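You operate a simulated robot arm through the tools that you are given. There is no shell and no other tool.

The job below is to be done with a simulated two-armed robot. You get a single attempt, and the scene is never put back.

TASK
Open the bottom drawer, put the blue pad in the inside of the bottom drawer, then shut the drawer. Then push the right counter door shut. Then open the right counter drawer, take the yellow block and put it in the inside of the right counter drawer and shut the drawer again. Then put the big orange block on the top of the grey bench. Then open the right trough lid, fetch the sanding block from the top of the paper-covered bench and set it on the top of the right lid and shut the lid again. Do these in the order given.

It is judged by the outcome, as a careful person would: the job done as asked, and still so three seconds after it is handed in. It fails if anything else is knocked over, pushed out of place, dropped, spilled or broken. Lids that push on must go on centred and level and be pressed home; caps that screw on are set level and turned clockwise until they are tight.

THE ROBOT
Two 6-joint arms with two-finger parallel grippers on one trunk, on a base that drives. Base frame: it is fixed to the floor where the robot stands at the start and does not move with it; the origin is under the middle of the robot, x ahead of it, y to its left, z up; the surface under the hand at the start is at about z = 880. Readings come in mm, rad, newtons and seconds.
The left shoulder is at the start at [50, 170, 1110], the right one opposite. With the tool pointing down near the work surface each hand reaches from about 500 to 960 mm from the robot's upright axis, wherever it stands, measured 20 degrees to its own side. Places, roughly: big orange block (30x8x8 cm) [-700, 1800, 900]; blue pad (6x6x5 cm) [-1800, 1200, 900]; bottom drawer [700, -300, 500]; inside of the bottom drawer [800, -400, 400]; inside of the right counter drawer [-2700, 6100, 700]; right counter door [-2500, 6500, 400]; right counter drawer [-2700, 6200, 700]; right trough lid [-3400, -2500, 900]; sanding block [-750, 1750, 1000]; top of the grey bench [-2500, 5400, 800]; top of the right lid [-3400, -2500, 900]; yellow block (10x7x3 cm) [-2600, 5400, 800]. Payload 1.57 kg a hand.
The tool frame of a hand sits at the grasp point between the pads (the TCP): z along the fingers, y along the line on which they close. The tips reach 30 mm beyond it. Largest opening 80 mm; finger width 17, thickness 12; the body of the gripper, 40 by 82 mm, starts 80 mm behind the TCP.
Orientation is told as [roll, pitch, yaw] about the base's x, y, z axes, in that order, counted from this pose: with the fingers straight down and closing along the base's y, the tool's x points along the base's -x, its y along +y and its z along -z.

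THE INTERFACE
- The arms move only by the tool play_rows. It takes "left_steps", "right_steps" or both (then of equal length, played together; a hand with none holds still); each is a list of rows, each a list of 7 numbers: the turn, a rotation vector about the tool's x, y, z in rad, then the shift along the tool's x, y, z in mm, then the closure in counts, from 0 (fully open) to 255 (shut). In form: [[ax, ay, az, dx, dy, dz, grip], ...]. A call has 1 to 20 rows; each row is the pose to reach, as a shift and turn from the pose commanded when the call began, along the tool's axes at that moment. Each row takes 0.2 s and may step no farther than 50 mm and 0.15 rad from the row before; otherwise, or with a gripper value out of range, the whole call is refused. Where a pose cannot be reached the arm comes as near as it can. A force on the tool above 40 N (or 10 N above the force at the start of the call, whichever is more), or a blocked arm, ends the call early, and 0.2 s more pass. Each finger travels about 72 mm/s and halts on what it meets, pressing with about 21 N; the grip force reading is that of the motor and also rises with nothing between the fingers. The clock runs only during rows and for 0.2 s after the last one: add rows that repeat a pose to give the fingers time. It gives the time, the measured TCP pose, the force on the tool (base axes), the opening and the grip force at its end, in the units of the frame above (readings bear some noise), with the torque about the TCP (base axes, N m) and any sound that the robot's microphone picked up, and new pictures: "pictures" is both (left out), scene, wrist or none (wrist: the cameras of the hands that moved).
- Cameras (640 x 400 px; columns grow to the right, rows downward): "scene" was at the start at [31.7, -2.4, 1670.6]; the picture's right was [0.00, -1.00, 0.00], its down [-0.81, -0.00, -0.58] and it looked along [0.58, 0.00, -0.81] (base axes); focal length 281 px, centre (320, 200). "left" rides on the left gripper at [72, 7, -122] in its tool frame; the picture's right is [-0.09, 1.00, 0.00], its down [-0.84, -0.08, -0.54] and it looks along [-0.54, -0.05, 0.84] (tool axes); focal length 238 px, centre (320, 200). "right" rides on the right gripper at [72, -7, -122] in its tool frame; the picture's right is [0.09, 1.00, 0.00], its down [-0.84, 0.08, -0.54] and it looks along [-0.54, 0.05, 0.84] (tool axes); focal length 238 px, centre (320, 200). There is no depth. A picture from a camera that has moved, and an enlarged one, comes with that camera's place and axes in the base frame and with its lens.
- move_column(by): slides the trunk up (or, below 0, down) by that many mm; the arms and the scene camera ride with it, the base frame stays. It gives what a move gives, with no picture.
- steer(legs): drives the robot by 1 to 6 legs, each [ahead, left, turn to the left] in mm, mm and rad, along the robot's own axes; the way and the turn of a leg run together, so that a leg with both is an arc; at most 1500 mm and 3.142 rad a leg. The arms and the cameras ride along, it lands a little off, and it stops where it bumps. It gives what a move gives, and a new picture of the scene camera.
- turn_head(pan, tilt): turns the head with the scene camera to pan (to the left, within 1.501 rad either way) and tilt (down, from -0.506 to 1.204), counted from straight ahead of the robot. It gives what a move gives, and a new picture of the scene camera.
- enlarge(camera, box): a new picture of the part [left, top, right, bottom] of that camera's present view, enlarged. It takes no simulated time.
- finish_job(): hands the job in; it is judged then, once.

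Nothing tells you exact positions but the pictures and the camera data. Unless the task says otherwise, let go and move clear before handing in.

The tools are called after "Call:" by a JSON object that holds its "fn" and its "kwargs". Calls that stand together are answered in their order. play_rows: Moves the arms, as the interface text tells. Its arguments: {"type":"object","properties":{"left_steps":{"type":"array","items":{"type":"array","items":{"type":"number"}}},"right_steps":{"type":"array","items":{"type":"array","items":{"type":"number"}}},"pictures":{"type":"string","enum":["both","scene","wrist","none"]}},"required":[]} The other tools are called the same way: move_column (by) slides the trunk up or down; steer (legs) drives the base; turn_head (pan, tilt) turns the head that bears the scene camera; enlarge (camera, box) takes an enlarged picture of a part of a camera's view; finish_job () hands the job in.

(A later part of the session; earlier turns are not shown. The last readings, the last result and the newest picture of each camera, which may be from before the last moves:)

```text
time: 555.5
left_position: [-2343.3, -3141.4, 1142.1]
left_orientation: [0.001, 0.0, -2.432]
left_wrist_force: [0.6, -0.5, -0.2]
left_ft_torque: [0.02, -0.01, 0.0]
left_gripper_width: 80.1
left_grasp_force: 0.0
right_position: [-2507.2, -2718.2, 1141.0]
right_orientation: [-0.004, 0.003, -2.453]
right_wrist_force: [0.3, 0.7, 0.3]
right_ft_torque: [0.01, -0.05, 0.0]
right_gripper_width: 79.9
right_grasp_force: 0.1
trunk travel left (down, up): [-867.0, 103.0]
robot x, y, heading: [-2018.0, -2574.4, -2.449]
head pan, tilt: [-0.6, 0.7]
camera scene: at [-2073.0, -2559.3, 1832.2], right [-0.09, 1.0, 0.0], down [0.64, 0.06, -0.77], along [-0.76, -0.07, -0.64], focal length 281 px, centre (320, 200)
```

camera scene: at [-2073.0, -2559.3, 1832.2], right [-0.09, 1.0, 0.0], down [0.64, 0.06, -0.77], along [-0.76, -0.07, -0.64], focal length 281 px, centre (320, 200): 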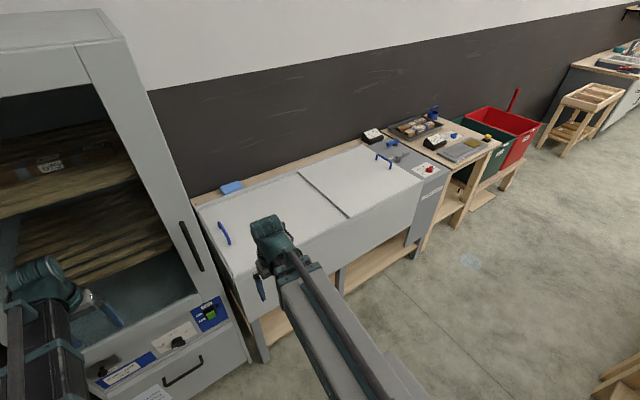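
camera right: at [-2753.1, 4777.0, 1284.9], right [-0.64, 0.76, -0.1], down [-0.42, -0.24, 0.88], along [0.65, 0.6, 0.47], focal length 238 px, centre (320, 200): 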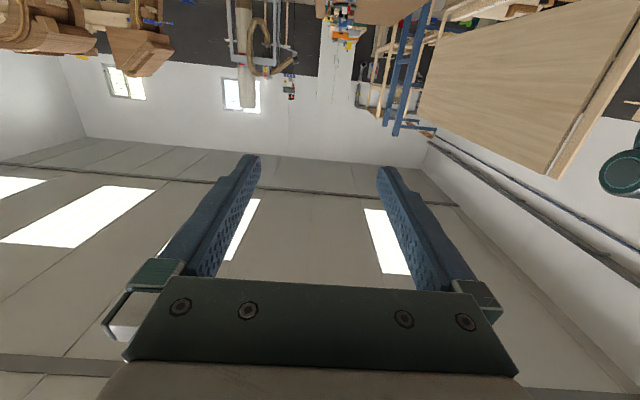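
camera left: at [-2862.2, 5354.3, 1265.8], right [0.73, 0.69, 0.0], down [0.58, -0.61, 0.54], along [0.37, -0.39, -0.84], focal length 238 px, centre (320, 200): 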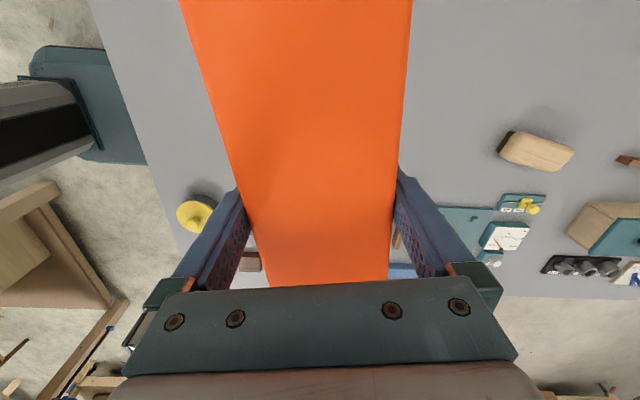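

I'm near the trough. I'll strafe right, away from the cabinet, and zoom in on the lids.

Call:
{"fn": "steer", "kwargs": {"legs": [[0, -500, 0]]}}

Call:
{"fn": "turn_head", "kwargs": {"pan": -0.3, "tilt": 0.8}}

Call:
{"fn": "enlarge", "kwargs": {"camera": "scene", "box": [200, 80, 520, 280]}}

```text
time: 558.5
left_position: [-2662.3, -2755.5, 1142.0]
left_orientation: [0.001, -0.001, -2.431]
left_wrist_force: [-0.3, 0.3, -0.3]
left_ft_torque: [-0.02, -0.01, 0.02]
left_gripper_width: 80.3
left_grasp_force: 0.1
right_position: [-2828.3, -2332.9, 1141.5]
right_orientation: [-0.005, 0.001, -2.451]
right_wrist_force: [0.0, 0.4, 0.5]
right_ft_torque: [-0.02, 0.01, 0.0]
right_gripper_width: 80.0
right_grasp_force: 0.0
trunk travel left (down, up): [-867.0, 103.0]
robot x, y, heading: [-2338.6, -2189.7, -2.445]
head pan, tilt: [-0.6, 0.7]
camera scene: at [-2393.7, -2173.4, 1832.1], right [-0.09, 1.0, 0.0], down [0.64, 0.06, -0.76], along [-0.76, -0.07, -0.64], focal length 281 px, centre (320, 200)
```

scene: 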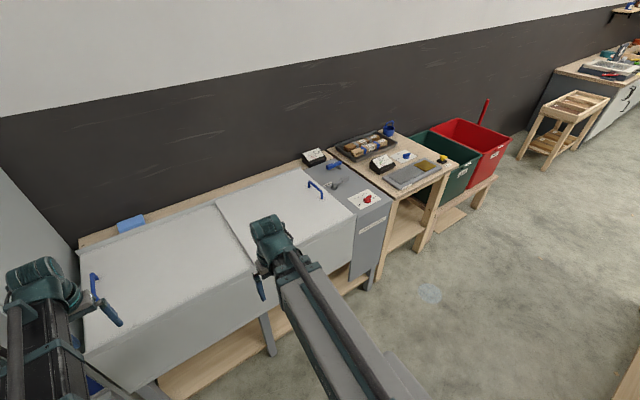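

```text
time: 559.3
left_position: [-2662.4, -2755.9, 1141.7]
left_orientation: [0.002, -0.001, -2.431]
left_wrist_force: [0.5, -1.2, -0.8]
left_ft_torque: [0.03, 0.01, -0.02]
left_gripper_width: 79.9
left_grasp_force: 0.1
right_position: [-2827.9, -2333.6, 1143.1]
right_orientation: [-0.003, 0.002, -2.452]
right_wrist_force: [0.0, -0.8, 0.7]
right_ft_torque: [0.02, 0.01, 0.0]
right_gripper_width: 80.0
right_grasp_force: 0.1
trunk travel left (down, up): [-867.0, 103.0]
robot x, y, heading: [-2339.4, -2191.1, -2.443]
head pan, tilt: [-0.3, 0.799]
camera scene: at [-2383.1, -2197.0, 1823.9], right [-0.38, 0.92, 0.0], down [0.66, 0.27, -0.7], along [-0.64, -0.27, -0.72], focal length 281 px, centre (320, 200)
```

scene: 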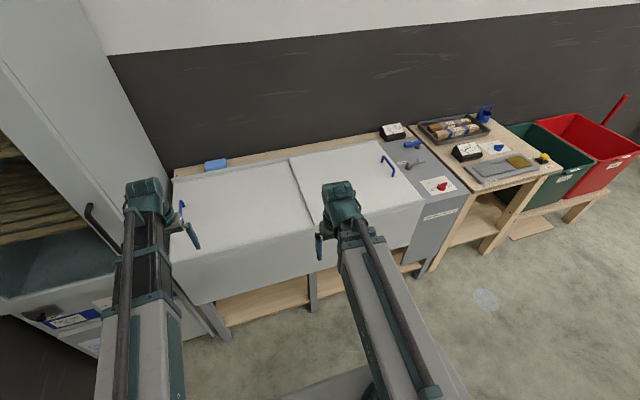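

```text
2.00 times, centred on (360, 180) of scene
camera zoom: at [-2383.1, -2197.0, 1823.9], right [-0.38, 0.92, 0.0], down [0.66, 0.27, -0.7], along [-0.64, -0.27, -0.72], focal length 561 px, centre (240, 240)
```

zoom: 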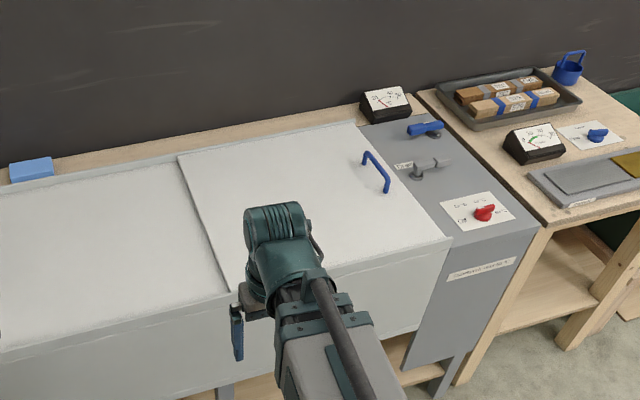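

The right lid sits slightly higher and overlaps the left one, so it slides left over it. The handle is near (-3512, -2309, 946). I'll position the right hand above it.

Call:
{"fn": "steer", "kwargs": {"legs": [[0, -457, 0], [200, 0, 0]]}}

Call:
{"fn": "turn_head", "kwargs": {"pan": -0.1, "tilt": 0.8}}

Call:
{"fn": "enlarge", "kwargs": {"camera": "right", "box": [0, 0, 640, 400]}}

```text
time: 563.2
left_position: [-3106.3, -2538.7, 1140.5]
left_orientation: [0.002, 0.001, -2.427]
left_wrist_force: [0.0, 0.1, -0.5]
left_ft_torque: [0.03, -0.01, 0.01]
left_gripper_width: 80.1
left_grasp_force: 0.0
right_position: [-3273.1, -2115.7, 1141.5]
right_orientation: [-0.003, 0.002, -2.448]
right_wrist_force: [-0.4, 0.1, 0.0]
right_ft_torque: [0.04, -0.01, -0.02]
right_gripper_width: 80.1
right_grasp_force: 0.1
trunk travel left (down, up): [-867.0, 103.0]
robot x, y, heading: [-2781.0, -1964.0, -2.436]
head pan, tilt: [-0.3, 0.799]
camera scene: at [-2830.5, -1977.7, 1823.8], right [-0.39, 0.92, 0.0], down [0.66, 0.28, -0.7], along [-0.64, -0.27, -0.72], focal length 281 px, centre (320, 200)
```

scene: 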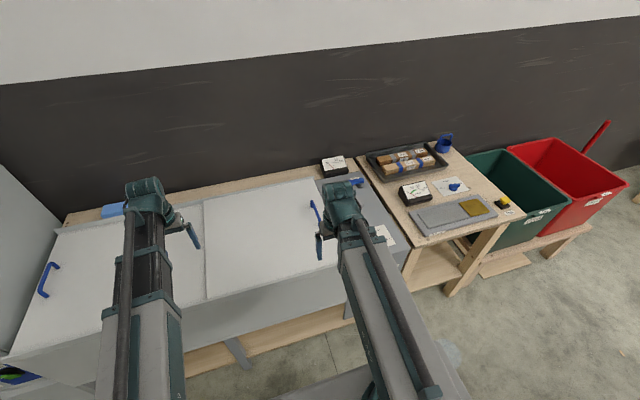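

```text
time: 564.0
left_position: [-3105.0, -2537.3, 1142.4]
left_orientation: [0.003, -0.001, -2.426]
left_wrist_force: [-0.5, -0.2, -0.1]
left_ft_torque: [-0.01, 0.0, 0.02]
left_gripper_width: 80.2
left_grasp_force: 0.0
right_position: [-3272.9, -2114.2, 1141.3]
right_orientation: [-0.003, 0.002, -2.446]
right_wrist_force: [0.0, -0.3, -0.5]
right_ft_torque: [-0.02, 0.01, 0.01]
right_gripper_width: 80.0
right_grasp_force: 0.1
trunk travel left (down, up): [-867.0, 103.0]
robot x, y, heading: [-2781.4, -1964.7, -2.443]
head pan, tilt: [-0.099, 0.799]
camera scene: at [-2821.3, -1990.6, 1823.9], right [-0.56, 0.83, 0.0], down [0.59, 0.4, -0.7], along [-0.58, -0.39, -0.72], focal length 281 px, centre (320, 200)
```

scene: 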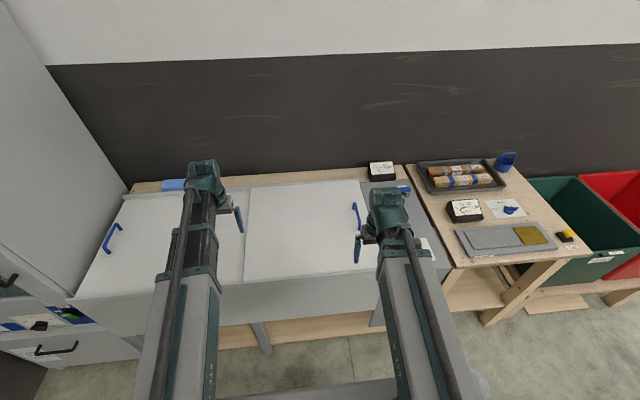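

```text
1.00 times, centred on (320, 200) of right (not enlarged: the box is as wide or as high as the picture)
camera zoom: at [-3221.7, -2063.9, 1263.4], right [0.71, -0.71, 0.0], down [-0.59, -0.6, 0.54], along [-0.38, -0.38, -0.84], focal length 238 px, centre (320, 200)
```

zoom: 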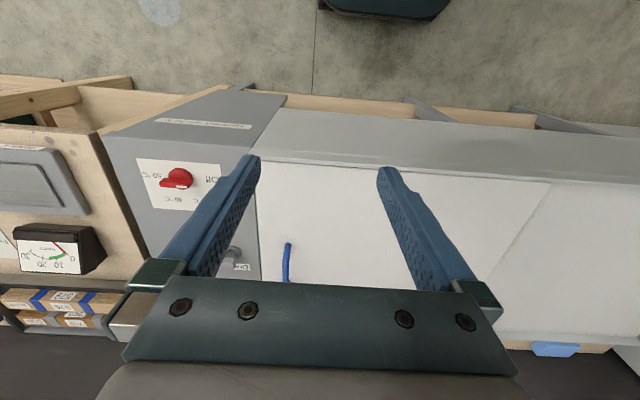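

The blue handle bar is about 280 mm ahead and 38 mm right of the right hand. I'll move over it and lower part way.

Call:
{"fn": "play_rows", "kwargs": {"right_steps": [[0, 0, 0, -47, -6, 0, 0], [0, 0, 0, -94, -13, 0, 0], [0, 0, 0, -141, -19, 0, 0], [0, 0, 0, -188, -26, 0, 0], [0, 0, 0, -235, -32, 0, 0], [0, 0, 0, -280, -38, 0, 0], [0, 0, 0, -280, -38, 0, 0]], "pictures": "none"}}

Call:
{"fn": "move_column", "kwargs": {"by": -80}}

Call:
{"fn": "enlarge", "kwargs": {"camera": "right", "box": [0, 0, 640, 400]}}

```text
time: 565.6
left_position: [-3105.9, -2538.2, 1142.1]
left_orientation: [0.003, 0.0, -2.427]
left_wrist_force: [0.4, 0.5, -0.5]
left_ft_torque: [-0.01, -0.01, 0.01]
left_gripper_width: 80.0
left_grasp_force: 0.1
right_position: [-3510.8, -2264.0, 1142.4]
right_orientation: [-0.003, 0.001, -2.446]
right_wrist_force: [-0.2, 0.9, -0.5]
right_ft_torque: [-0.03, 0.01, -0.01]
right_gripper_width: 80.1
right_grasp_force: 0.1
trunk travel left (down, up): [-867.0, 103.0]
robot x, y, heading: [-2784.1, -1969.9, -2.436]
head pan, tilt: [-0.099, 0.799]
```

```text
time: 566.7
left_position: [-3106.8, -2536.3, 1061.4]
left_orientation: [0.003, 0.0, -2.426]
left_wrist_force: [0.3, 0.0, 0.2]
left_ft_torque: [-0.02, 0.01, 0.01]
left_gripper_width: 80.1
left_grasp_force: 0.0
right_position: [-3510.6, -2264.9, 1060.9]
right_orientation: [-0.003, 0.003, -2.448]
right_wrist_force: [0.3, -0.1, 0.0]
right_ft_torque: [0.0, 0.01, -0.04]
right_gripper_width: 80.2
right_grasp_force: 0.0
trunk travel left (down, up): [-787.0, 183.0]
robot x, y, heading: [-2783.5, -1969.1, -2.437]
head pan, tilt: [-0.099, 0.799]
```

```text
1.00 times, centred on (320, 200) of right (not enlarged: the box is as wide or as high as the picture)
camera zoom: at [-3459.8, -2213.4, 1183.5], right [0.71, -0.71, 0.0], down [-0.59, -0.6, 0.54], along [-0.38, -0.38, -0.84], focal length 238 px, centre (320, 200)
```

zoom: 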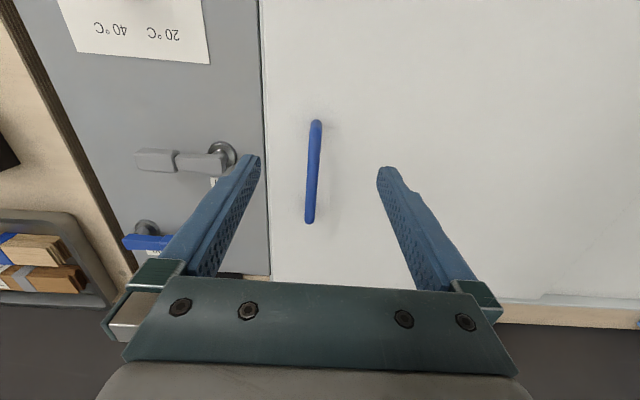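

The handle bar is at z≈880, about 80 mm further ahead. I'll advance the right hand, retract the left one off the trough, and lower.

Call:
{"fn": "play_rows", "kwargs": {"right_steps": [[0, 0, 0, -40, -3, 0, 0], [0, 0, 0, -80, -5, 0, 0], [0, 0, 0, -80, -5, 0, 0]], "left_steps": [[0, 0, 0, 40, 0, 0, 0], [0, 0, 0, 80, 0, 0, 0], [0, 0, 0, 110, 0, 0, 0]], "pictures": "none"}}

Call:
{"fn": "move_column", "kwargs": {"by": -110}}

Call:
{"fn": "enlarge", "kwargs": {"camera": "right", "box": [0, 0, 640, 400]}}

```text
time: 567.5
left_position: [-3020.8, -2464.5, 1060.5]
left_orientation: [0.001, -0.002, -2.427]
left_wrist_force: [0.6, -0.2, 0.5]
left_ft_torque: [-0.02, -0.01, 0.01]
left_gripper_width: 79.8
left_grasp_force: 0.0
right_position: [-3576.3, -2312.2, 1061.1]
right_orientation: [-0.002, 0.0, -2.446]
right_wrist_force: [0.2, -0.8, 0.6]
right_ft_torque: [0.02, -0.01, -0.02]
right_gripper_width: 79.6
right_grasp_force: 0.1
trunk travel left (down, up): [-787.0, 183.0]
robot x, y, heading: [-2783.8, -1969.5, -2.444]
head pan, tilt: [-0.099, 0.799]
```

```text
time: 569.0
left_position: [-3021.9, -2465.4, 951.3]
left_orientation: [0.002, 0.001, -2.427]
left_wrist_force: [0.3, -0.9, -0.4]
left_ft_torque: [0.0, -0.04, -0.01]
left_gripper_width: 80.1
left_grasp_force: 0.1
right_position: [-3576.7, -2310.5, 950.7]
right_orientation: [-0.004, 0.002, -2.446]
right_wrist_force: [0.2, 1.0, 0.2]
right_ft_torque: [0.02, 0.0, 0.01]
right_gripper_width: 79.9
right_grasp_force: 0.1
trunk travel left (down, up): [-677.0, 293.0]
robot x, y, heading: [-2784.8, -1971.8, -2.442]
head pan, tilt: [-0.099, 0.799]
```

```text
1.00 times, centred on (320, 200) of right (not enlarged: the box is as wide or as high as the picture)
camera zoom: at [-3524.8, -2260.4, 1073.5], right [0.71, -0.71, 0.0], down [-0.59, -0.6, 0.54], along [-0.38, -0.38, -0.84], focal length 238 px, centre (320, 200)
```

zoom: 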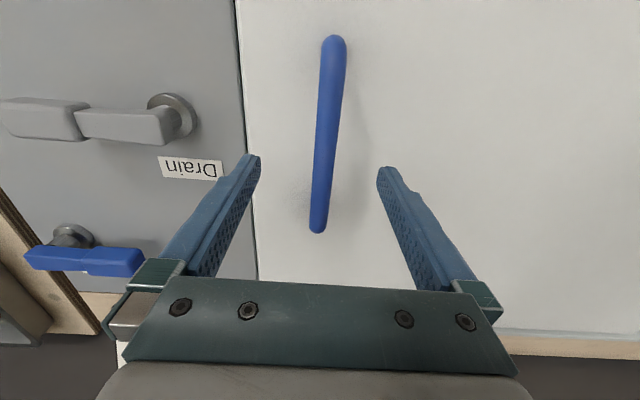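

The bar runs right through the grasp axis. I'll nudge 4 mm, lower to the bar and close on it.

Call:
{"fn": "play_rows", "kwargs": {"right_steps": [[0, 0, 0, 0, 4, 0, 0], [0, 0, 0, 0, 4, 0, 0]], "pictures": "none"}}

Call:
{"fn": "move_column", "kwargs": {"by": -60}}

Call:
{"fn": "enlarge", "kwargs": {"camera": "right", "box": [160, 50, 480, 250]}}

```text
time: 569.6
left_position: [-3022.5, -2466.3, 951.3]
left_orientation: [0.002, 0.0, -2.427]
left_wrist_force: [-0.2, 0.1, -0.2]
left_ft_torque: [-0.01, 0.01, -0.02]
left_gripper_width: 79.9
left_grasp_force: 0.0
right_position: [-3572.4, -2314.7, 951.2]
right_orientation: [-0.005, 0.002, -2.446]
right_wrist_force: [0.4, -0.1, -0.4]
right_ft_torque: [0.01, 0.03, 0.0]
right_gripper_width: 80.0
right_grasp_force: 0.0
trunk travel left (down, up): [-677.0, 293.0]
robot x, y, heading: [-2786.3, -1967.8, -2.437]
head pan, tilt: [-0.099, 0.799]
```

```text
time: 570.2
left_position: [-3019.8, -2465.3, 917.1]
left_orientation: [-0.001, -0.003, -2.427]
left_wrist_force: [0.7, 0.5, -0.7]
left_ft_torque: [0.01, -0.03, 0.01]
left_gripper_width: 80.1
left_grasp_force: 0.1
right_position: [-3571.2, -2315.7, 918.0]
right_orientation: [-0.001, -0.003, -2.445]
right_wrist_force: [6.6, 2.6, 33.6]
right_ft_torque: [-0.24, -0.69, -0.23]
right_gripper_width: 79.0
right_grasp_force: 0.1
trunk travel left (down, up): [-641.0, 329.0]
robot x, y, heading: [-2781.5, -1967.4, -2.441]
head pan, tilt: [-0.099, 0.799]
stopped: the force on the tool passed its limit at 401 N (the readings are from after the stop); the commanded pose is now the measured one
```

```text
2.00 times, centred on (320, 150) of right
camera zoom: at [-3520.2, -2263.1, 1040.4], right [0.71, -0.71, 0.0], down [-0.59, -0.59, 0.54], along [-0.38, -0.38, -0.84], focal length 477 px, centre (320, 300)
```

zoom: 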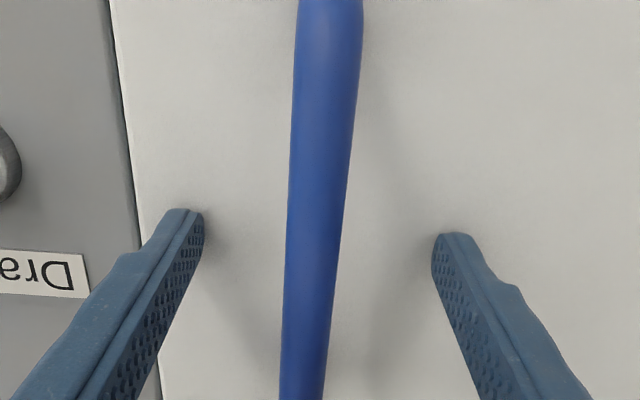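

The tips touched the lid (its top is at z≈888). I'll raise 5 mm and close on the bar.

Call:
{"fn": "move_column", "kwargs": {"by": 6}}

Call:
{"fn": "play_rows", "kwargs": {"right_steps": [[0, 0, 0, 0, 0, 0, 80], [0, 0, 0, 0, 0, 0, 160], [0, 0, 0, 0, 0, 0, 230], [0, 0, 0, 0, 0, 0, 230], [0, 0, 0, 0, 0, 0, 230]], "pictures": "both"}}

```text
time: 570.8
left_position: [-3023.8, -2465.3, 923.2]
left_orientation: [0.003, 0.001, -2.427]
left_wrist_force: [0.3, -0.8, 0.2]
left_ft_torque: [0.0, 0.03, 0.01]
left_gripper_width: 80.2
left_grasp_force: 0.1
right_position: [-3574.4, -2316.6, 921.8]
right_orientation: [-0.001, -0.004, -2.447]
right_wrist_force: [-0.1, 0.7, 0.0]
right_ft_torque: [0.02, 0.02, 0.03]
right_gripper_width: 79.9
right_grasp_force: 0.1
trunk travel left (down, up): [-647.0, 323.0]
robot x, y, heading: [-2782.3, -1967.3, -2.437]
head pan, tilt: [-0.099, 0.799]
```

```text
time: 572.0
left_position: [-3024.0, -2466.0, 922.1]
left_orientation: [0.001, 0.0, -2.425]
left_wrist_force: [-0.4, 0.3, -0.8]
left_ft_torque: [-0.03, 0.01, 0.0]
left_gripper_width: 80.4
left_grasp_force: 0.0
right_position: [-3574.6, -2317.4, 922.3]
right_orientation: [-0.003, -0.004, -2.447]
right_wrist_force: [-2.4, 1.1, 0.5]
right_ft_torque: [0.02, 0.03, 0.43]
right_gripper_width: 13.7
right_grasp_force: 30.4
trunk travel left (down, up): [-647.0, 323.0]
robot x, y, heading: [-2783.1, -1963.3, -2.438]
head pan, tilt: [-0.099, 0.799]
camera scene: at [-2821.8, -1990.6, 1604.3], right [-0.56, 0.83, 0.0], down [0.59, 0.4, -0.7], along [-0.58, -0.39, -0.72], focal length 281 px, centre (320, 200)
camera right: at [-3524.3, -2264.3, 1043.4], right [0.71, -0.71, 0.0], down [-0.59, -0.59, 0.54], along [-0.38, -0.39, -0.84], focal length 238 px, centre (320, 200)
```

scene: 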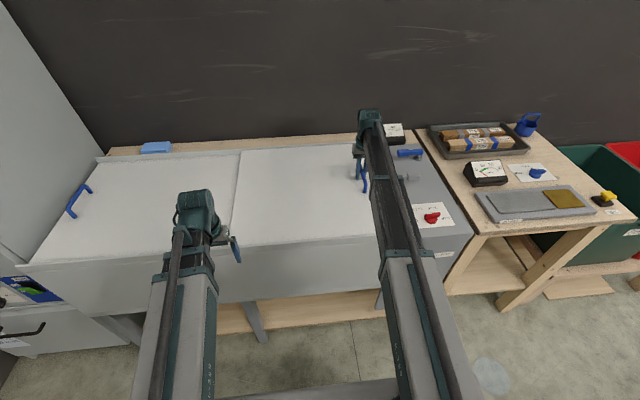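
right: 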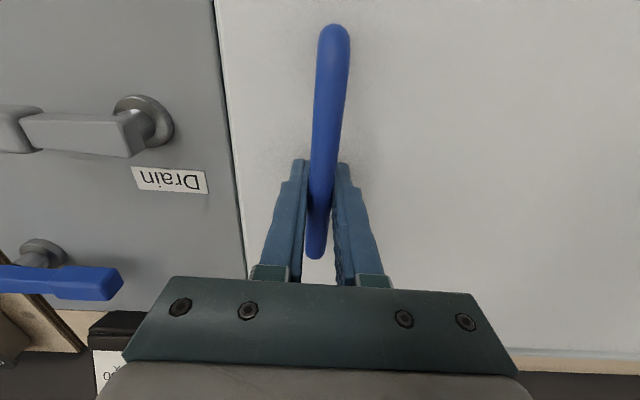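

The handle is gripped. I'll test by sliding it gently left with the arm.

Call:
{"fn": "play_rows", "kwargs": {"right_steps": [[0, 0, 0, 0, 4, 0, 230], [0, 0, 0, 0, 8, 0, 230], [0, 0, 0, 0, 12, 0, 230], [0, 0, 0, 0, 16, 0, 230], [0, 0, 0, 0, 20, 0, 230]], "pictures": "both"}}

```text
time: 573.2
left_position: [-3022.4, -2466.1, 922.1]
left_orientation: [0.002, 0.001, -2.426]
left_wrist_force: [0.6, -1.0, 0.3]
left_ft_torque: [0.03, 0.01, -0.01]
left_gripper_width: 80.0
left_grasp_force: 0.0
right_position: [-3561.0, -2332.2, 922.0]
right_orientation: [-0.001, -0.005, -2.446]
right_wrist_force: [-0.9, 2.0, 0.4]
right_ft_torque: [-0.08, 0.14, 0.41]
right_gripper_width: 13.7
right_grasp_force: 30.8
trunk travel left (down, up): [-647.0, 323.0]
robot x, y, heading: [-2784.8, -1967.6, -2.437]
head pan, tilt: [-0.099, 0.799]
camera scene: at [-2821.8, -1990.7, 1604.3], right [-0.56, 0.83, 0.0], down [0.59, 0.4, -0.7], along [-0.58, -0.39, -0.72], focal length 281 px, centre (320, 200)
camera right: at [-3511.2, -2279.6, 1043.4], right [0.71, -0.71, 0.0], down [-0.59, -0.59, 0.54], along [-0.38, -0.38, -0.84], focal length 238 px, centre (320, 200)
```

scene: 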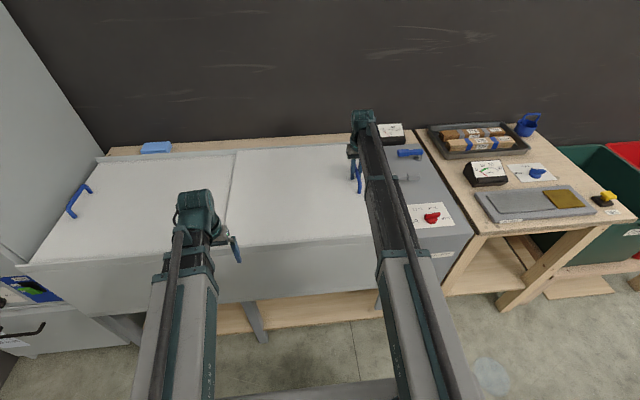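
right: 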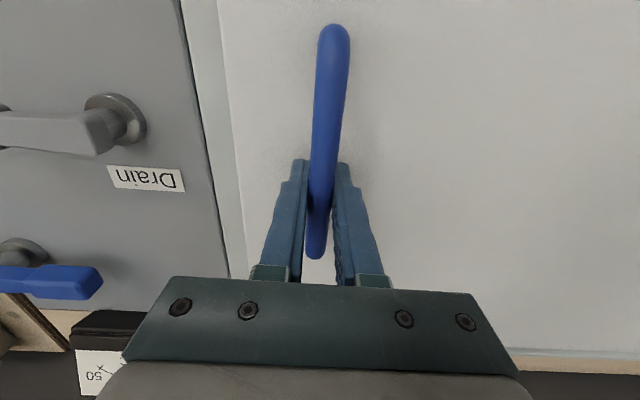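

It slides freely. I'll slide it open by strafing left 400 mm in two stages.

Call:
{"fn": "steer", "kwargs": {"legs": [[0, 200, 0]]}}

Call:
{"fn": "steer", "kwargs": {"legs": [[0, 180, 0]]}}

```text
time: 574.8
left_position: [-2894.4, -2618.6, 922.1]
left_orientation: [0.002, 0.001, -2.427]
left_wrist_force: [-0.6, 0.1, -0.3]
left_ft_torque: [-0.02, 0.01, -0.02]
left_gripper_width: 79.8
left_grasp_force: 0.1
right_position: [-3433.1, -2483.9, 921.9]
right_orientation: [-0.001, 0.0, -2.447]
right_wrist_force: [10.7, 7.5, -10.4]
right_ft_torque: [0.28, -0.25, 0.43]
right_gripper_width: 13.8
right_grasp_force: 29.9
trunk travel left (down, up): [-647.0, 323.0]
robot x, y, heading: [-2654.1, -2118.9, -2.443]
head pan, tilt: [-0.099, 0.799]
camera scene: at [-2692.6, -2144.0, 1604.3], right [-0.56, 0.83, 0.0], down [0.59, 0.4, -0.7], along [-0.58, -0.39, -0.72], focal length 281 px, centre (320, 200)
```

scene: 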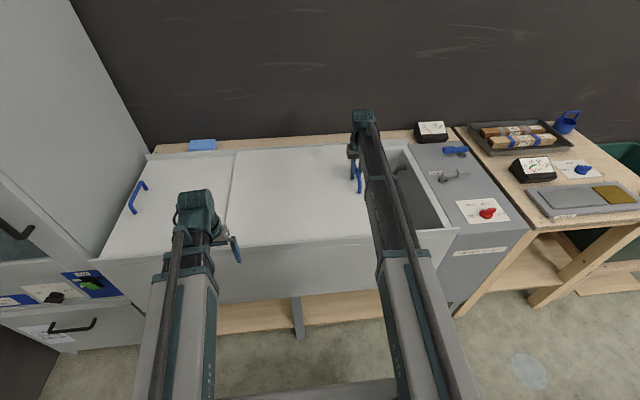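

```text
time: 576.3
left_position: [-2777.4, -2757.7, 921.6]
left_orientation: [0.0, 0.0, -2.43]
left_wrist_force: [0.1, 0.3, -0.9]
left_ft_torque: [0.01, 0.01, 0.0]
left_gripper_width: 80.0
left_grasp_force: 0.1
right_position: [-3316.4, -2621.2, 921.3]
right_orientation: [-0.002, 0.001, -2.445]
right_wrist_force: [13.1, 11.9, -11.9]
right_ft_torque: [0.1, -0.09, 0.44]
right_gripper_width: 13.7
right_grasp_force: 30.3
trunk travel left (down, up): [-647.0, 323.0]
robot x, y, heading: [-2540.2, -2262.1, -2.445]
head pan, tilt: [-0.099, 0.799]
camera scene: at [-2575.8, -2282.5, 1604.3], right [-0.56, 0.83, 0.0], down [0.59, 0.4, -0.7], along [-0.58, -0.39, -0.72], focal length 281 px, centre (320, 200)
```

scene: 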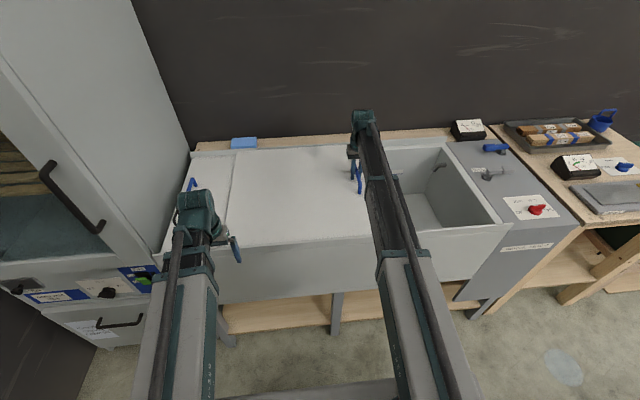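

The lid is open by about 400 mm. I'll release the handle and rise.

Call:
{"fn": "play_rows", "kwargs": {"right_steps": [[0, 0, 0, 0, 0, 0, 120], [0, 0, 0, 0, 0, 0, 0], [0, 0, 0, 0, 0, 0, 0], [0, 0, 0, 0, 0, 0, 0]], "pictures": "none"}}

Call:
{"fn": "move_column", "kwargs": {"by": 220}}

Call:
{"fn": "enlarge", "kwargs": {"camera": "right", "box": [0, 0, 640, 400]}}

```text
time: 577.3
left_position: [-2778.0, -2757.5, 921.9]
left_orientation: [0.002, 0.001, -2.429]
left_wrist_force: [0.5, 0.2, 0.0]
left_ft_torque: [0.0, -0.02, 0.0]
left_gripper_width: 80.1
left_grasp_force: 0.1
right_position: [-3314.8, -2621.8, 920.8]
right_orientation: [0.0, 0.003, -2.448]
right_wrist_force: [-0.5, -0.9, 0.2]
right_ft_torque: [-0.01, 0.0, -0.03]
right_gripper_width: 80.3
right_grasp_force: 0.0
trunk travel left (down, up): [-647.0, 323.0]
robot x, y, heading: [-2538.4, -2265.2, -2.448]
head pan, tilt: [-0.099, 0.799]
```

```text
time: 579.6
left_position: [-2777.1, -2757.2, 1142.1]
left_orientation: [0.001, 0.002, -2.427]
left_wrist_force: [-0.3, 0.6, 0.0]
left_ft_torque: [0.0, -0.01, 0.0]
left_gripper_width: 80.2
left_grasp_force: 0.2
right_position: [-3315.9, -2622.7, 1142.7]
right_orientation: [-0.002, 0.003, -2.448]
right_wrist_force: [-0.6, -0.6, -0.4]
right_ft_torque: [0.0, -0.01, 0.04]
right_gripper_width: 80.0
right_grasp_force: 0.1
trunk travel left (down, up): [-867.0, 103.0]
robot x, y, heading: [-2539.3, -2259.9, -2.44]
head pan, tilt: [-0.099, 0.799]
```

```text
1.00 times, centred on (320, 200) of right (not enlarged: the box is as wide or as high as the picture)
camera zoom: at [-3265.2, -2570.2, 1263.6], right [0.71, -0.71, 0.0], down [-0.59, -0.6, 0.54], along [-0.38, -0.38, -0.84], focal length 238 px, centre (320, 200)
```

zoom: 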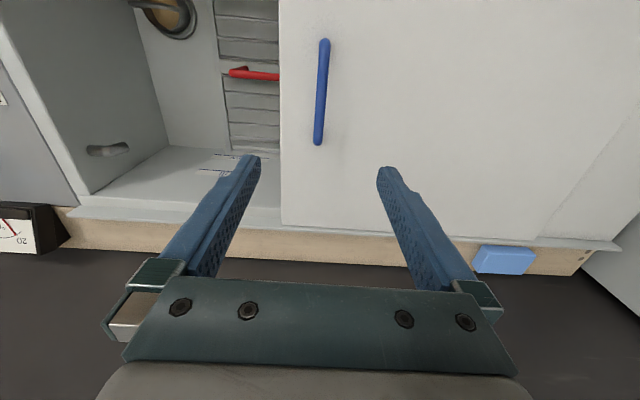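

The lid is open. I'll retract the right hand and drive back out along the wall lane to the paper bench.

Call:
{"fn": "play_rows", "kwargs": {"right_steps": [[0, 0, 0, 48, 5, 0, 0], [0, 0, 0, 96, 10, 0, 0], [0, 0, 0, 144, 15, 0, 0], [0, 0, 0, 192, 20, 0, 0], [0, 0, 0, 240, 25, 0, 0], [0, 0, 0, 288, 30, 0, 0], [0, 0, 0, 336, 35, 0, 0], [0, 0, 0, 350, 35, 0, 0]], "pictures": "none"}}

Call:
{"fn": "steer", "kwargs": {"legs": [[0, 580, 0], [-1000, 0, 0], [-950, 0, 0]]}}

Call:
{"fn": "steer", "kwargs": {"legs": [[0, -800, 0], [0, -830, 0], [0, 0, -1.571]]}}

```text
time: 581.4
left_position: [-2777.4, -2757.9, 1140.4]
left_orientation: [0.001, 0.0, -2.429]
left_wrist_force: [0.3, -0.1, 0.5]
left_ft_torque: [-0.04, 0.01, -0.03]
left_gripper_width: 80.0
left_grasp_force: 0.0
right_position: [-3025.3, -2425.1, 1141.8]
right_orientation: [-0.002, 0.002, -2.448]
right_wrist_force: [-0.1, -0.5, -0.4]
right_ft_torque: [0.02, 0.0, 0.01]
right_gripper_width: 80.2
right_grasp_force: 0.1
trunk travel left (down, up): [-867.0, 103.0]
robot x, y, heading: [-2540.4, -2261.2, -2.445]
head pan, tilt: [-0.099, 0.799]
```

```text
time: 583.4
left_position: [-2602.3, -2966.1, 1143.4]
left_orientation: [-0.023, -0.002, -2.448]
left_wrist_force: [0.4, 0.6, 1.3]
left_ft_torque: [0.0, -0.01, 0.02]
left_gripper_width: 80.0
left_grasp_force: 0.1
right_position: [-2842.1, -2642.2, 1141.2]
right_orientation: [-0.002, 0.002, -2.45]
right_wrist_force: [0.2, -0.5, -0.6]
right_ft_torque: [-0.02, 0.0, -0.03]
right_gripper_width: 79.8
right_grasp_force: 0.0
trunk travel left (down, up): [-867.0, 103.0]
robot x, y, heading: [-2353.8, -2478.7, -2.444]
head pan, tilt: [-0.099, 0.799]
stopped in leg 1: the force on the tool passed its limit at 100 N (the readings are from after the stop); the commanded pose is now the measured one
camera scene: at [-2393.5, -2500.5, 1824.3], right [-0.56, 0.83, 0.0], down [0.59, 0.4, -0.7], along [-0.58, -0.39, -0.72], focal length 281 px, centre (320, 200)
```

scene: 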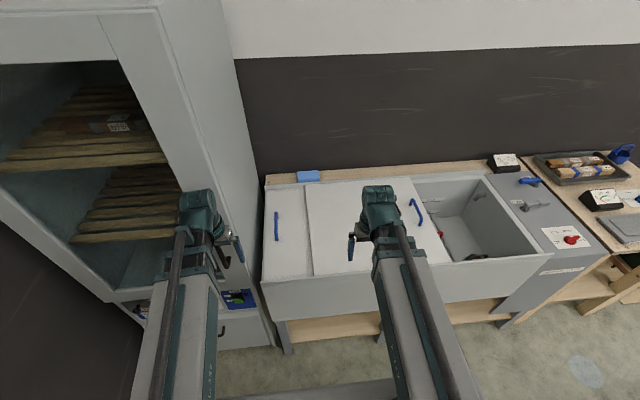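

```text
time: 595.5
left_position: [-3889.3, -982.6, 1142.0]
left_orientation: [-0.021, -0.002, 2.262]
left_wrist_force: [0.4, -0.1, -0.4]
left_ft_torque: [0.0, 0.01, -0.01]
left_gripper_width: 80.3
left_grasp_force: 0.0
right_position: [-3562.7, -744.6, 1142.1]
right_orientation: [-0.001, 0.002, 2.264]
right_wrist_force: [-0.1, 0.2, 0.3]
right_ft_torque: [0.03, 0.04, 0.02]
right_gripper_width: 80.0
right_grasp_force: 0.2
trunk travel left (down, up): [-867.0, 103.0]
robot x, y, heading: [-3399.3, -1230.2, 2.266]
head pan, tilt: [-0.099, 0.799]
camera scene: at [-3420.1, -1196.7, 1824.3], right [0.83, 0.56, 0.0], down [0.4, -0.59, -0.7], along [-0.39, 0.58, -0.72], focal length 281 px, centre (320, 200)
```

scene: 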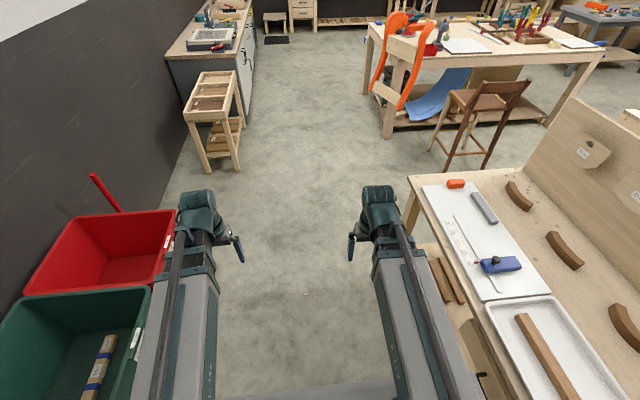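

The left hand bumped the cabinet, stopping that leg, and my queued second drive then ran: it took me right, past the tray table, and I now face the open floor beyond. I'll look around here before choosing a route.

Call:
{"fn": "turn_head", "kwargs": {"pan": -0.7, "tilt": 0.6}}

Call:
{"fn": "turn_head", "kwargs": {"pan": 1.5, "tilt": 0.5}}

```text
time: 596.5
left_position: [-3888.1, -983.9, 1142.0]
left_orientation: [-0.024, -0.002, 2.264]
left_wrist_force: [0.0, 0.0, 0.4]
left_ft_torque: [-0.01, 0.02, 0.05]
left_gripper_width: 79.7
left_grasp_force: 0.0
right_position: [-3563.8, -744.0, 1141.5]
right_orientation: [-0.001, 0.0, 2.264]
right_wrist_force: [-0.1, -0.7, -0.9]
right_ft_torque: [0.0, 0.03, 0.01]
right_gripper_width: 80.2
right_grasp_force: 0.1
trunk travel left (down, up): [-867.0, 103.0]
robot x, y, heading: [-3400.9, -1231.4, 2.272]
head pan, tilt: [-0.7, 0.6]
camera scene: at [-3374.6, -1175.1, 1841.2], right [1.0, 0.0, 0.0], down [0.0, -0.57, -0.82], along [0.0, 0.82, -0.57], focal length 281 px, centre (320, 200)
```

scene: 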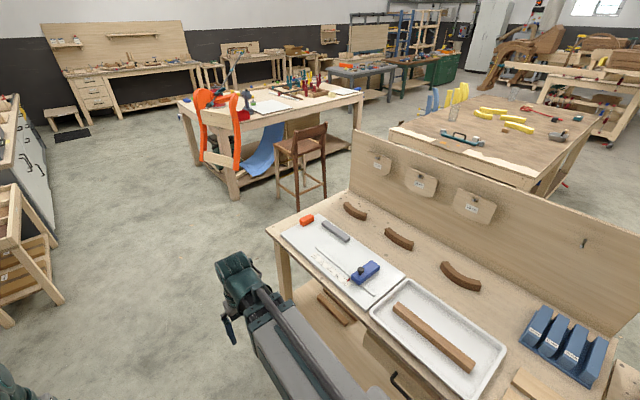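

```text
time: 598.6
left_position: [-3889.8, -982.9, 1142.8]
left_orientation: [-0.024, -0.001, 2.263]
left_wrist_force: [0.1, 0.7, -0.1]
left_ft_torque: [0.0, 0.0, 0.0]
left_gripper_width: 80.0
left_grasp_force: 0.1
right_position: [-3561.8, -745.4, 1141.2]
right_orientation: [-0.002, 0.001, 2.264]
right_wrist_force: [-0.6, 0.1, 0.4]
right_ft_torque: [-0.01, 0.01, 0.01]
right_gripper_width: 79.8
right_grasp_force: 0.0
trunk travel left (down, up): [-867.0, 103.0]
robot x, y, heading: [-3401.2, -1230.8, 2.268]
head pan, tilt: [1.499, 0.499]
camera scene: at [-3448.6, -1316.6, 1850.3], right [-0.58, 0.81, 0.0], down [0.39, 0.28, -0.88], along [-0.71, -0.51, -0.48], focal length 281 px, centre (320, 200)
```

scene: 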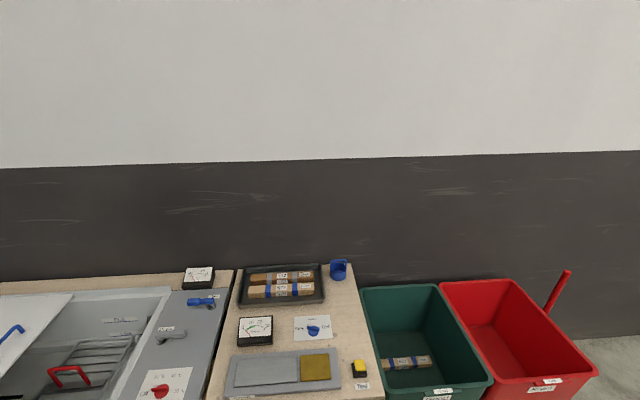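

Everything there is undisturbed, and the passage beyond the slanted bench is clear. I'll go forward, turn right, and pass through it toward the aisle.

Call:
{"fn": "steer", "kwargs": {"legs": [[1490, 0, 0], [0, 0, -1.573]]}}

Call:
{"fn": "turn_head", "kwargs": {"pan": 0.0, "tilt": 0.6}}

```text
time: 609.9
left_position: [-4100.1, 409.5, 1141.7]
left_orientation: [-0.022, -0.002, 0.666]
left_wrist_force: [0.3, -0.2, -0.6]
left_ft_torque: [0.0, 0.0, 0.03]
left_gripper_width: 79.8
left_grasp_force: 0.1
right_position: [-3869.4, 78.8, 1141.9]
right_orientation: [0.0, 0.001, 0.67]
right_wrist_force: [0.6, 0.2, 0.8]
right_ft_torque: [0.03, 0.0, -0.02]
right_gripper_width: 80.1
right_grasp_force: 0.0
trunk travel left (down, up): [-867.0, 103.0]
robot x, y, heading: [-4359.2, -70.0, 0.67]
head pan, tilt: [1.499, 0.499]
camera scene: at [-4442.4, -25.8, 1850.3], right [0.83, 0.56, 0.0], down [0.27, -0.4, -0.88], along [-0.5, 0.72, -0.48], focal length 281 px, centre (320, 200)
```

scene: 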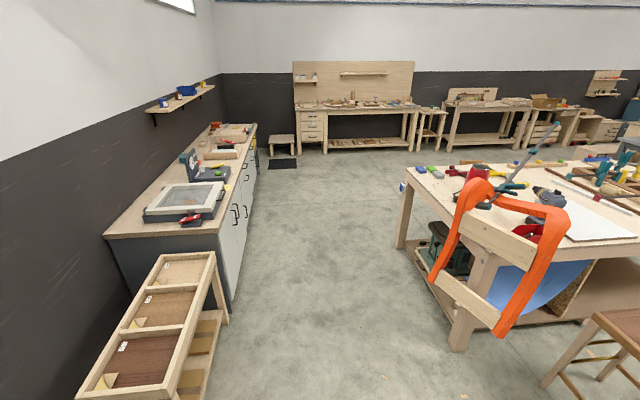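

```text
time: 611.5
left_position: [-4100.3, 411.0, 1143.3]
left_orientation: [-0.024, -0.002, 0.666]
left_wrist_force: [0.4, 0.1, 0.7]
left_ft_torque: [0.01, 0.01, -0.02]
left_gripper_width: 79.7
left_grasp_force: 0.0
right_position: [-3869.1, 79.6, 1142.1]
right_orientation: [-0.002, 0.003, 0.668]
right_wrist_force: [-0.8, -0.2, 0.7]
right_ft_torque: [0.01, 0.05, -0.02]
right_gripper_width: 80.0
right_grasp_force: 0.2
trunk travel left (down, up): [-867.0, 103.0]
robot x, y, heading: [-4356.2, -70.5, 0.674]
head pan, tilt: [0.0, 0.6]
camera scene: at [-4321.9, -45.7, 1841.2], right [0.62, -0.78, 0.0], down [-0.44, -0.35, -0.83], along [0.65, 0.51, -0.56], focal length 281 px, centre (320, 200)
```

scene: 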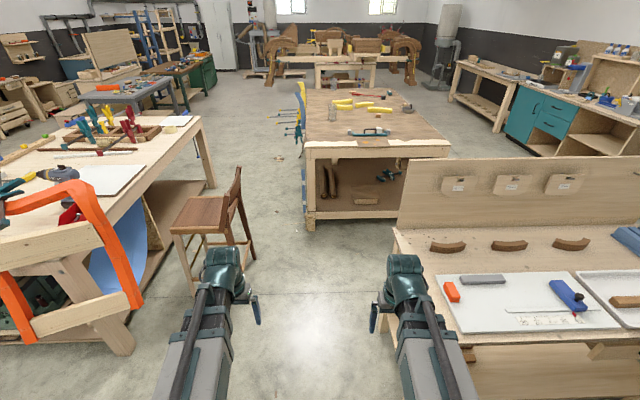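

The passage between the stool and the bench is wide enough. I'll drive through it, then strafe right into the aisle.

Call:
{"fn": "steer", "kwargs": {"legs": [[0, 0, 0.02], [1500, 0, 0]]}}

Call:
{"fn": "steer", "kwargs": {"legs": [[120, 0, 0], [0, -850, 0], [0, -850, 0]]}}

```text
time: 619.3
left_position: [-2963.8, 1380.5, 1142.6]
left_orientation: [-0.023, 0.0, 0.695]
left_wrist_force: [-0.1, -0.9, 0.1]
left_ft_torque: [-0.01, -0.01, 0.02]
left_gripper_width: 80.1
left_grasp_force: 0.1
right_position: [-2721.6, 1056.2, 1142.1]
right_orientation: [-0.003, 0.002, 0.698]
right_wrist_force: [-0.7, -0.4, -0.5]
right_ft_torque: [-0.02, -0.03, 0.02]
right_gripper_width: 79.9
right_grasp_force: 0.1
trunk travel left (down, up): [-867.0, 103.0]
robot x, y, heading: [-3206.3, 888.6, 0.7]
head pan, tilt: [0.0, 0.6]
camera scene: at [-3171.5, 918.3, 1841.2], right [0.65, -0.76, 0.0], down [-0.43, -0.36, -0.82], along [0.63, 0.53, -0.57], focal length 281 px, centre (320, 200)
```

scene: 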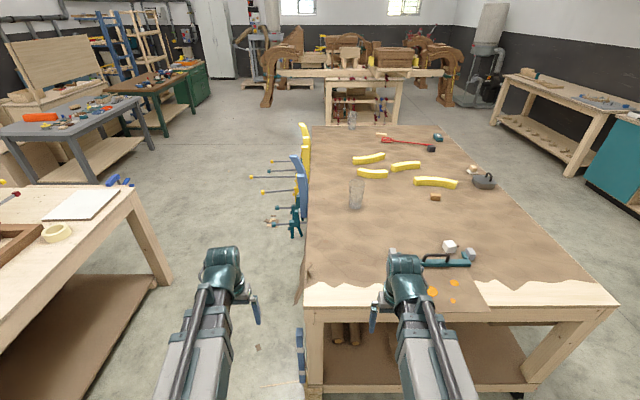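

```text
time: 628.7
left_position: [-1777.8, 150.7, 1142.1]
left_orientation: [-0.023, -0.002, 0.687]
left_wrist_force: [0.1, -0.5, -0.3]
left_ft_torque: [0.01, 0.05, 0.02]
left_gripper_width: 79.7
left_grasp_force: 0.0
right_position: [-1540.0, -175.6, 1141.3]
right_orientation: [0.001, 0.002, 0.689]
right_wrist_force: [0.6, -0.1, 0.4]
right_ft_torque: [0.03, 0.05, -0.03]
right_gripper_width: 80.1
right_grasp_force: 0.0
trunk travel left (down, up): [-867.0, 103.0]
robot x, y, heading: [-2026.8, -335.3, 0.696]
head pan, tilt: [0.0, 0.6]
camera scene: at [-1991.3, -309.4, 1841.2], right [0.64, -0.77, 0.0], down [-0.44, -0.36, -0.83], along [0.64, 0.53, -0.56], focal length 281 px, centre (320, 200)
```

scene: 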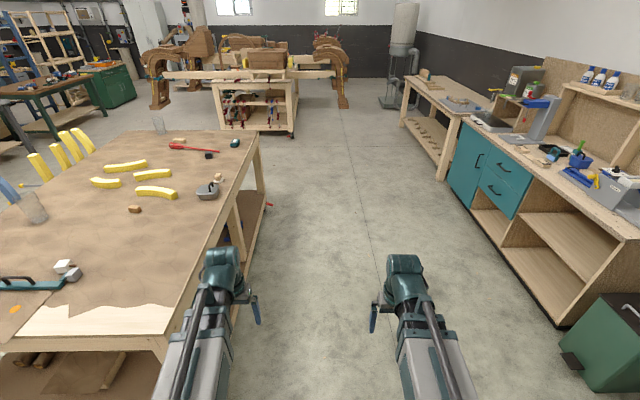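

I'm in the aisle. The sanding block is at the bench's far right corner; I'll drive along and turn to face it.

Call:
{"fn": "steer", "kwargs": {"legs": [[1010, 0, 0], [1010, 0, 0], [0, 0, 1.571]]}}

Call:
{"fn": "turn_head", "kwargs": {"pan": -0.1, "tilt": 0.85}}

Call:
{"fn": "enlarge", "kwargs": {"camera": "right", "box": [0, 0, 640, 400]}}

```text
time: 642.6
left_position: [-946.9, 1207.5, 1141.2]
left_orientation: [-0.023, -0.001, 2.247]
left_wrist_force: [-0.3, -0.1, 0.7]
left_ft_torque: [-0.02, 0.01, -0.05]
left_gripper_width: 80.1
left_grasp_force: 0.1
right_position: [-616.3, 1442.1, 1142.2]
right_orientation: [-0.002, 0.002, 2.247]
right_wrist_force: [-0.1, 0.1, 0.1]
right_ft_torque: [0.01, 0.02, -0.04]
right_gripper_width: 80.2
right_grasp_force: 0.1
trunk travel left (down, up): [-867.0, 103.0]
robot x, y, heading: [-461.4, 952.5, 2.25]
head pan, tilt: [0.0, 0.6]
camera scene: at [-492.5, 987.4, 1841.2], right [0.78, 0.63, 0.0], down [0.36, -0.44, -0.83], along [-0.52, 0.64, -0.56], focal length 281 px, centre (320, 200)
```

scene: 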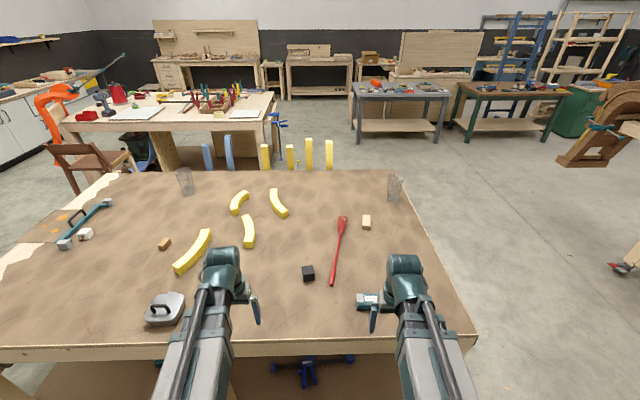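

```text
time: 643.4
left_position: [-945.8, 1207.7, 1142.2]
left_orientation: [-0.022, 0.0, 2.246]
left_wrist_force: [-0.9, -0.4, 0.4]
left_ft_torque: [-0.01, 0.02, 0.01]
left_gripper_width: 80.1
left_grasp_force: 0.1
right_position: [-616.0, 1441.2, 1142.3]
right_orientation: [-0.002, 0.001, 2.246]
right_wrist_force: [-0.2, -0.2, -0.1]
right_ft_torque: [0.03, -0.01, 0.0]
right_gripper_width: 79.8
right_grasp_force: 0.0
trunk travel left (down, up): [-867.0, 103.0]
robot x, y, heading: [-458.8, 957.0, 2.25]
head pan, tilt: [-0.099, 0.85]
camera scene: at [-479.8, 984.1, 1820.4], right [0.84, 0.55, 0.0], down [0.41, -0.63, -0.66], along [-0.36, 0.55, -0.75], focal length 281 px, centre (320, 200)
```

scene: 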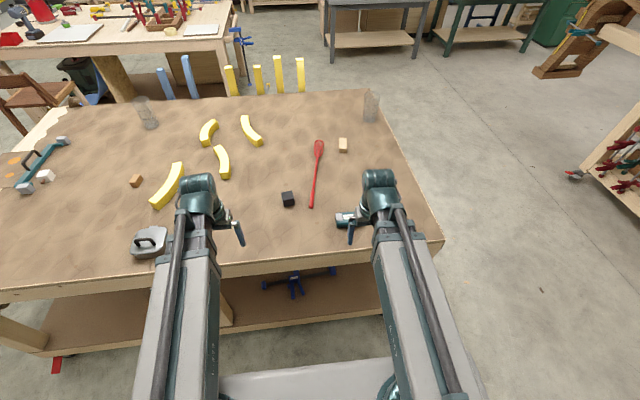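

```text
1.00 times, centred on (320, 200) of right (not enlarged: the box is as wide or as high as the picture)
camera zoom: at [-567.3, 1390.4, 1263.8], right [-0.72, -0.69, 0.0], down [-0.58, 0.6, 0.54], along [-0.37, 0.39, -0.84], focal length 238 px, centre (320, 200)
```

zoom: 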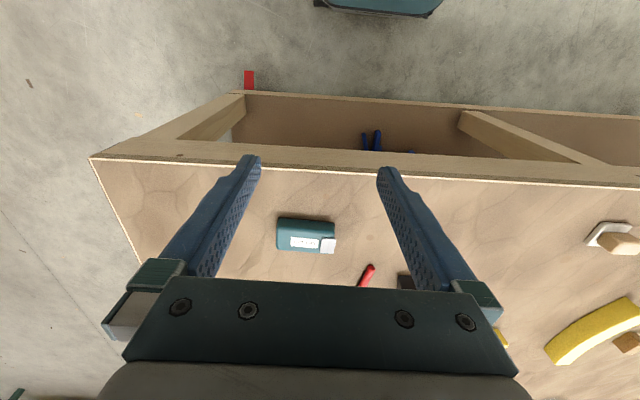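

The sanding block ("Grit 120", about 105 mm long) lies straight across my view. I'll move the right hand over it and turn it 90° so that it closes across the short side.

Call:
{"fn": "play_rows", "kwargs": {"right_steps": [[0, 0, -0.145, -20, -0.5, 0, 0], [0, 0, -0.29, -40, -1, 0, 0], [0, 0, -0.435, -60, -1.5, 0, 0], [0, 0, -0.58, -80, -2, 0, 0], [0, 0, -0.725, -100, -2.5, 0, 0], [0, 0, -0.87, -120, -3, 0, 0], [0, 0, -1.015, -140, -3.5, 0, 0], [0, 0, -1.16, -160, -4, 0, 0], [0, 0, -1.305, -180, -4.5, 0, 0], [0, 0, -1.45, -200, -5, 0, 0], [0, 0, -1.571, -215, -5.6, 0, 0], [0, 0, -1.571, -215, -5.6, 0, 0]], "pictures": "wrist"}}

```text
time: 646.0
left_position: [-945.4, 1206.7, 1141.3]
left_orientation: [-0.024, -0.001, 2.246]
left_wrist_force: [-0.6, -0.1, 0.0]
left_ft_torque: [-0.01, 0.02, 0.01]
left_gripper_width: 80.0
left_grasp_force: 0.1
right_position: [-746.8, 1612.2, 1142.2]
right_orientation: [0.002, 0.003, -2.464]
right_wrist_force: [-0.4, 0.2, 0.0]
right_ft_torque: [0.03, 0.01, 0.0]
right_gripper_width: 79.7
right_grasp_force: 0.1
trunk travel left (down, up): [-867.0, 103.0]
robot x, y, heading: [-463.2, 953.8, 2.252]
head pan, tilt: [-0.099, 0.85]
camera right: at [-695.9, 1663.6, 1263.8], right [0.7, -0.72, 0.0], down [-0.6, -0.58, 0.54], along [-0.39, -0.38, -0.84], focal length 238 px, centre (320, 200)
```

right: 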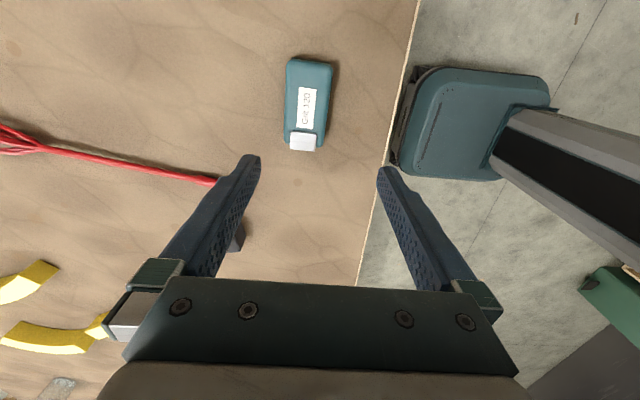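

I'll zoom in to place the grip accurately.

Call:
{"fn": "enlarge", "kwargs": {"camera": "right", "box": [230, 30, 390, 180]}}

```text
2.67 times, centred on (310, 105) of right
camera zoom: at [-695.9, 1663.6, 1263.8], right [0.7, -0.72, 0.0], down [-0.6, -0.58, 0.54], along [-0.39, -0.38, -0.84], focal length 636 px, centre (347, 453)
```

zoom: 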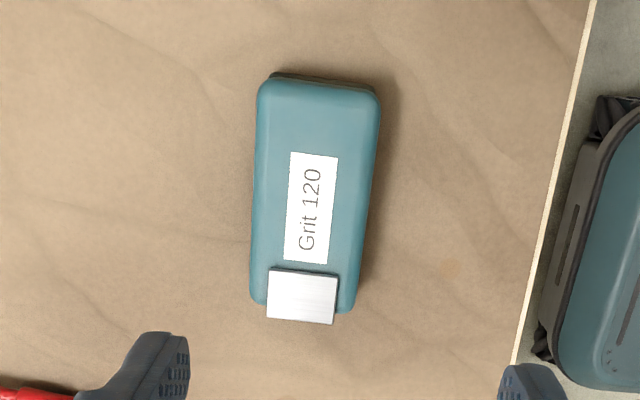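

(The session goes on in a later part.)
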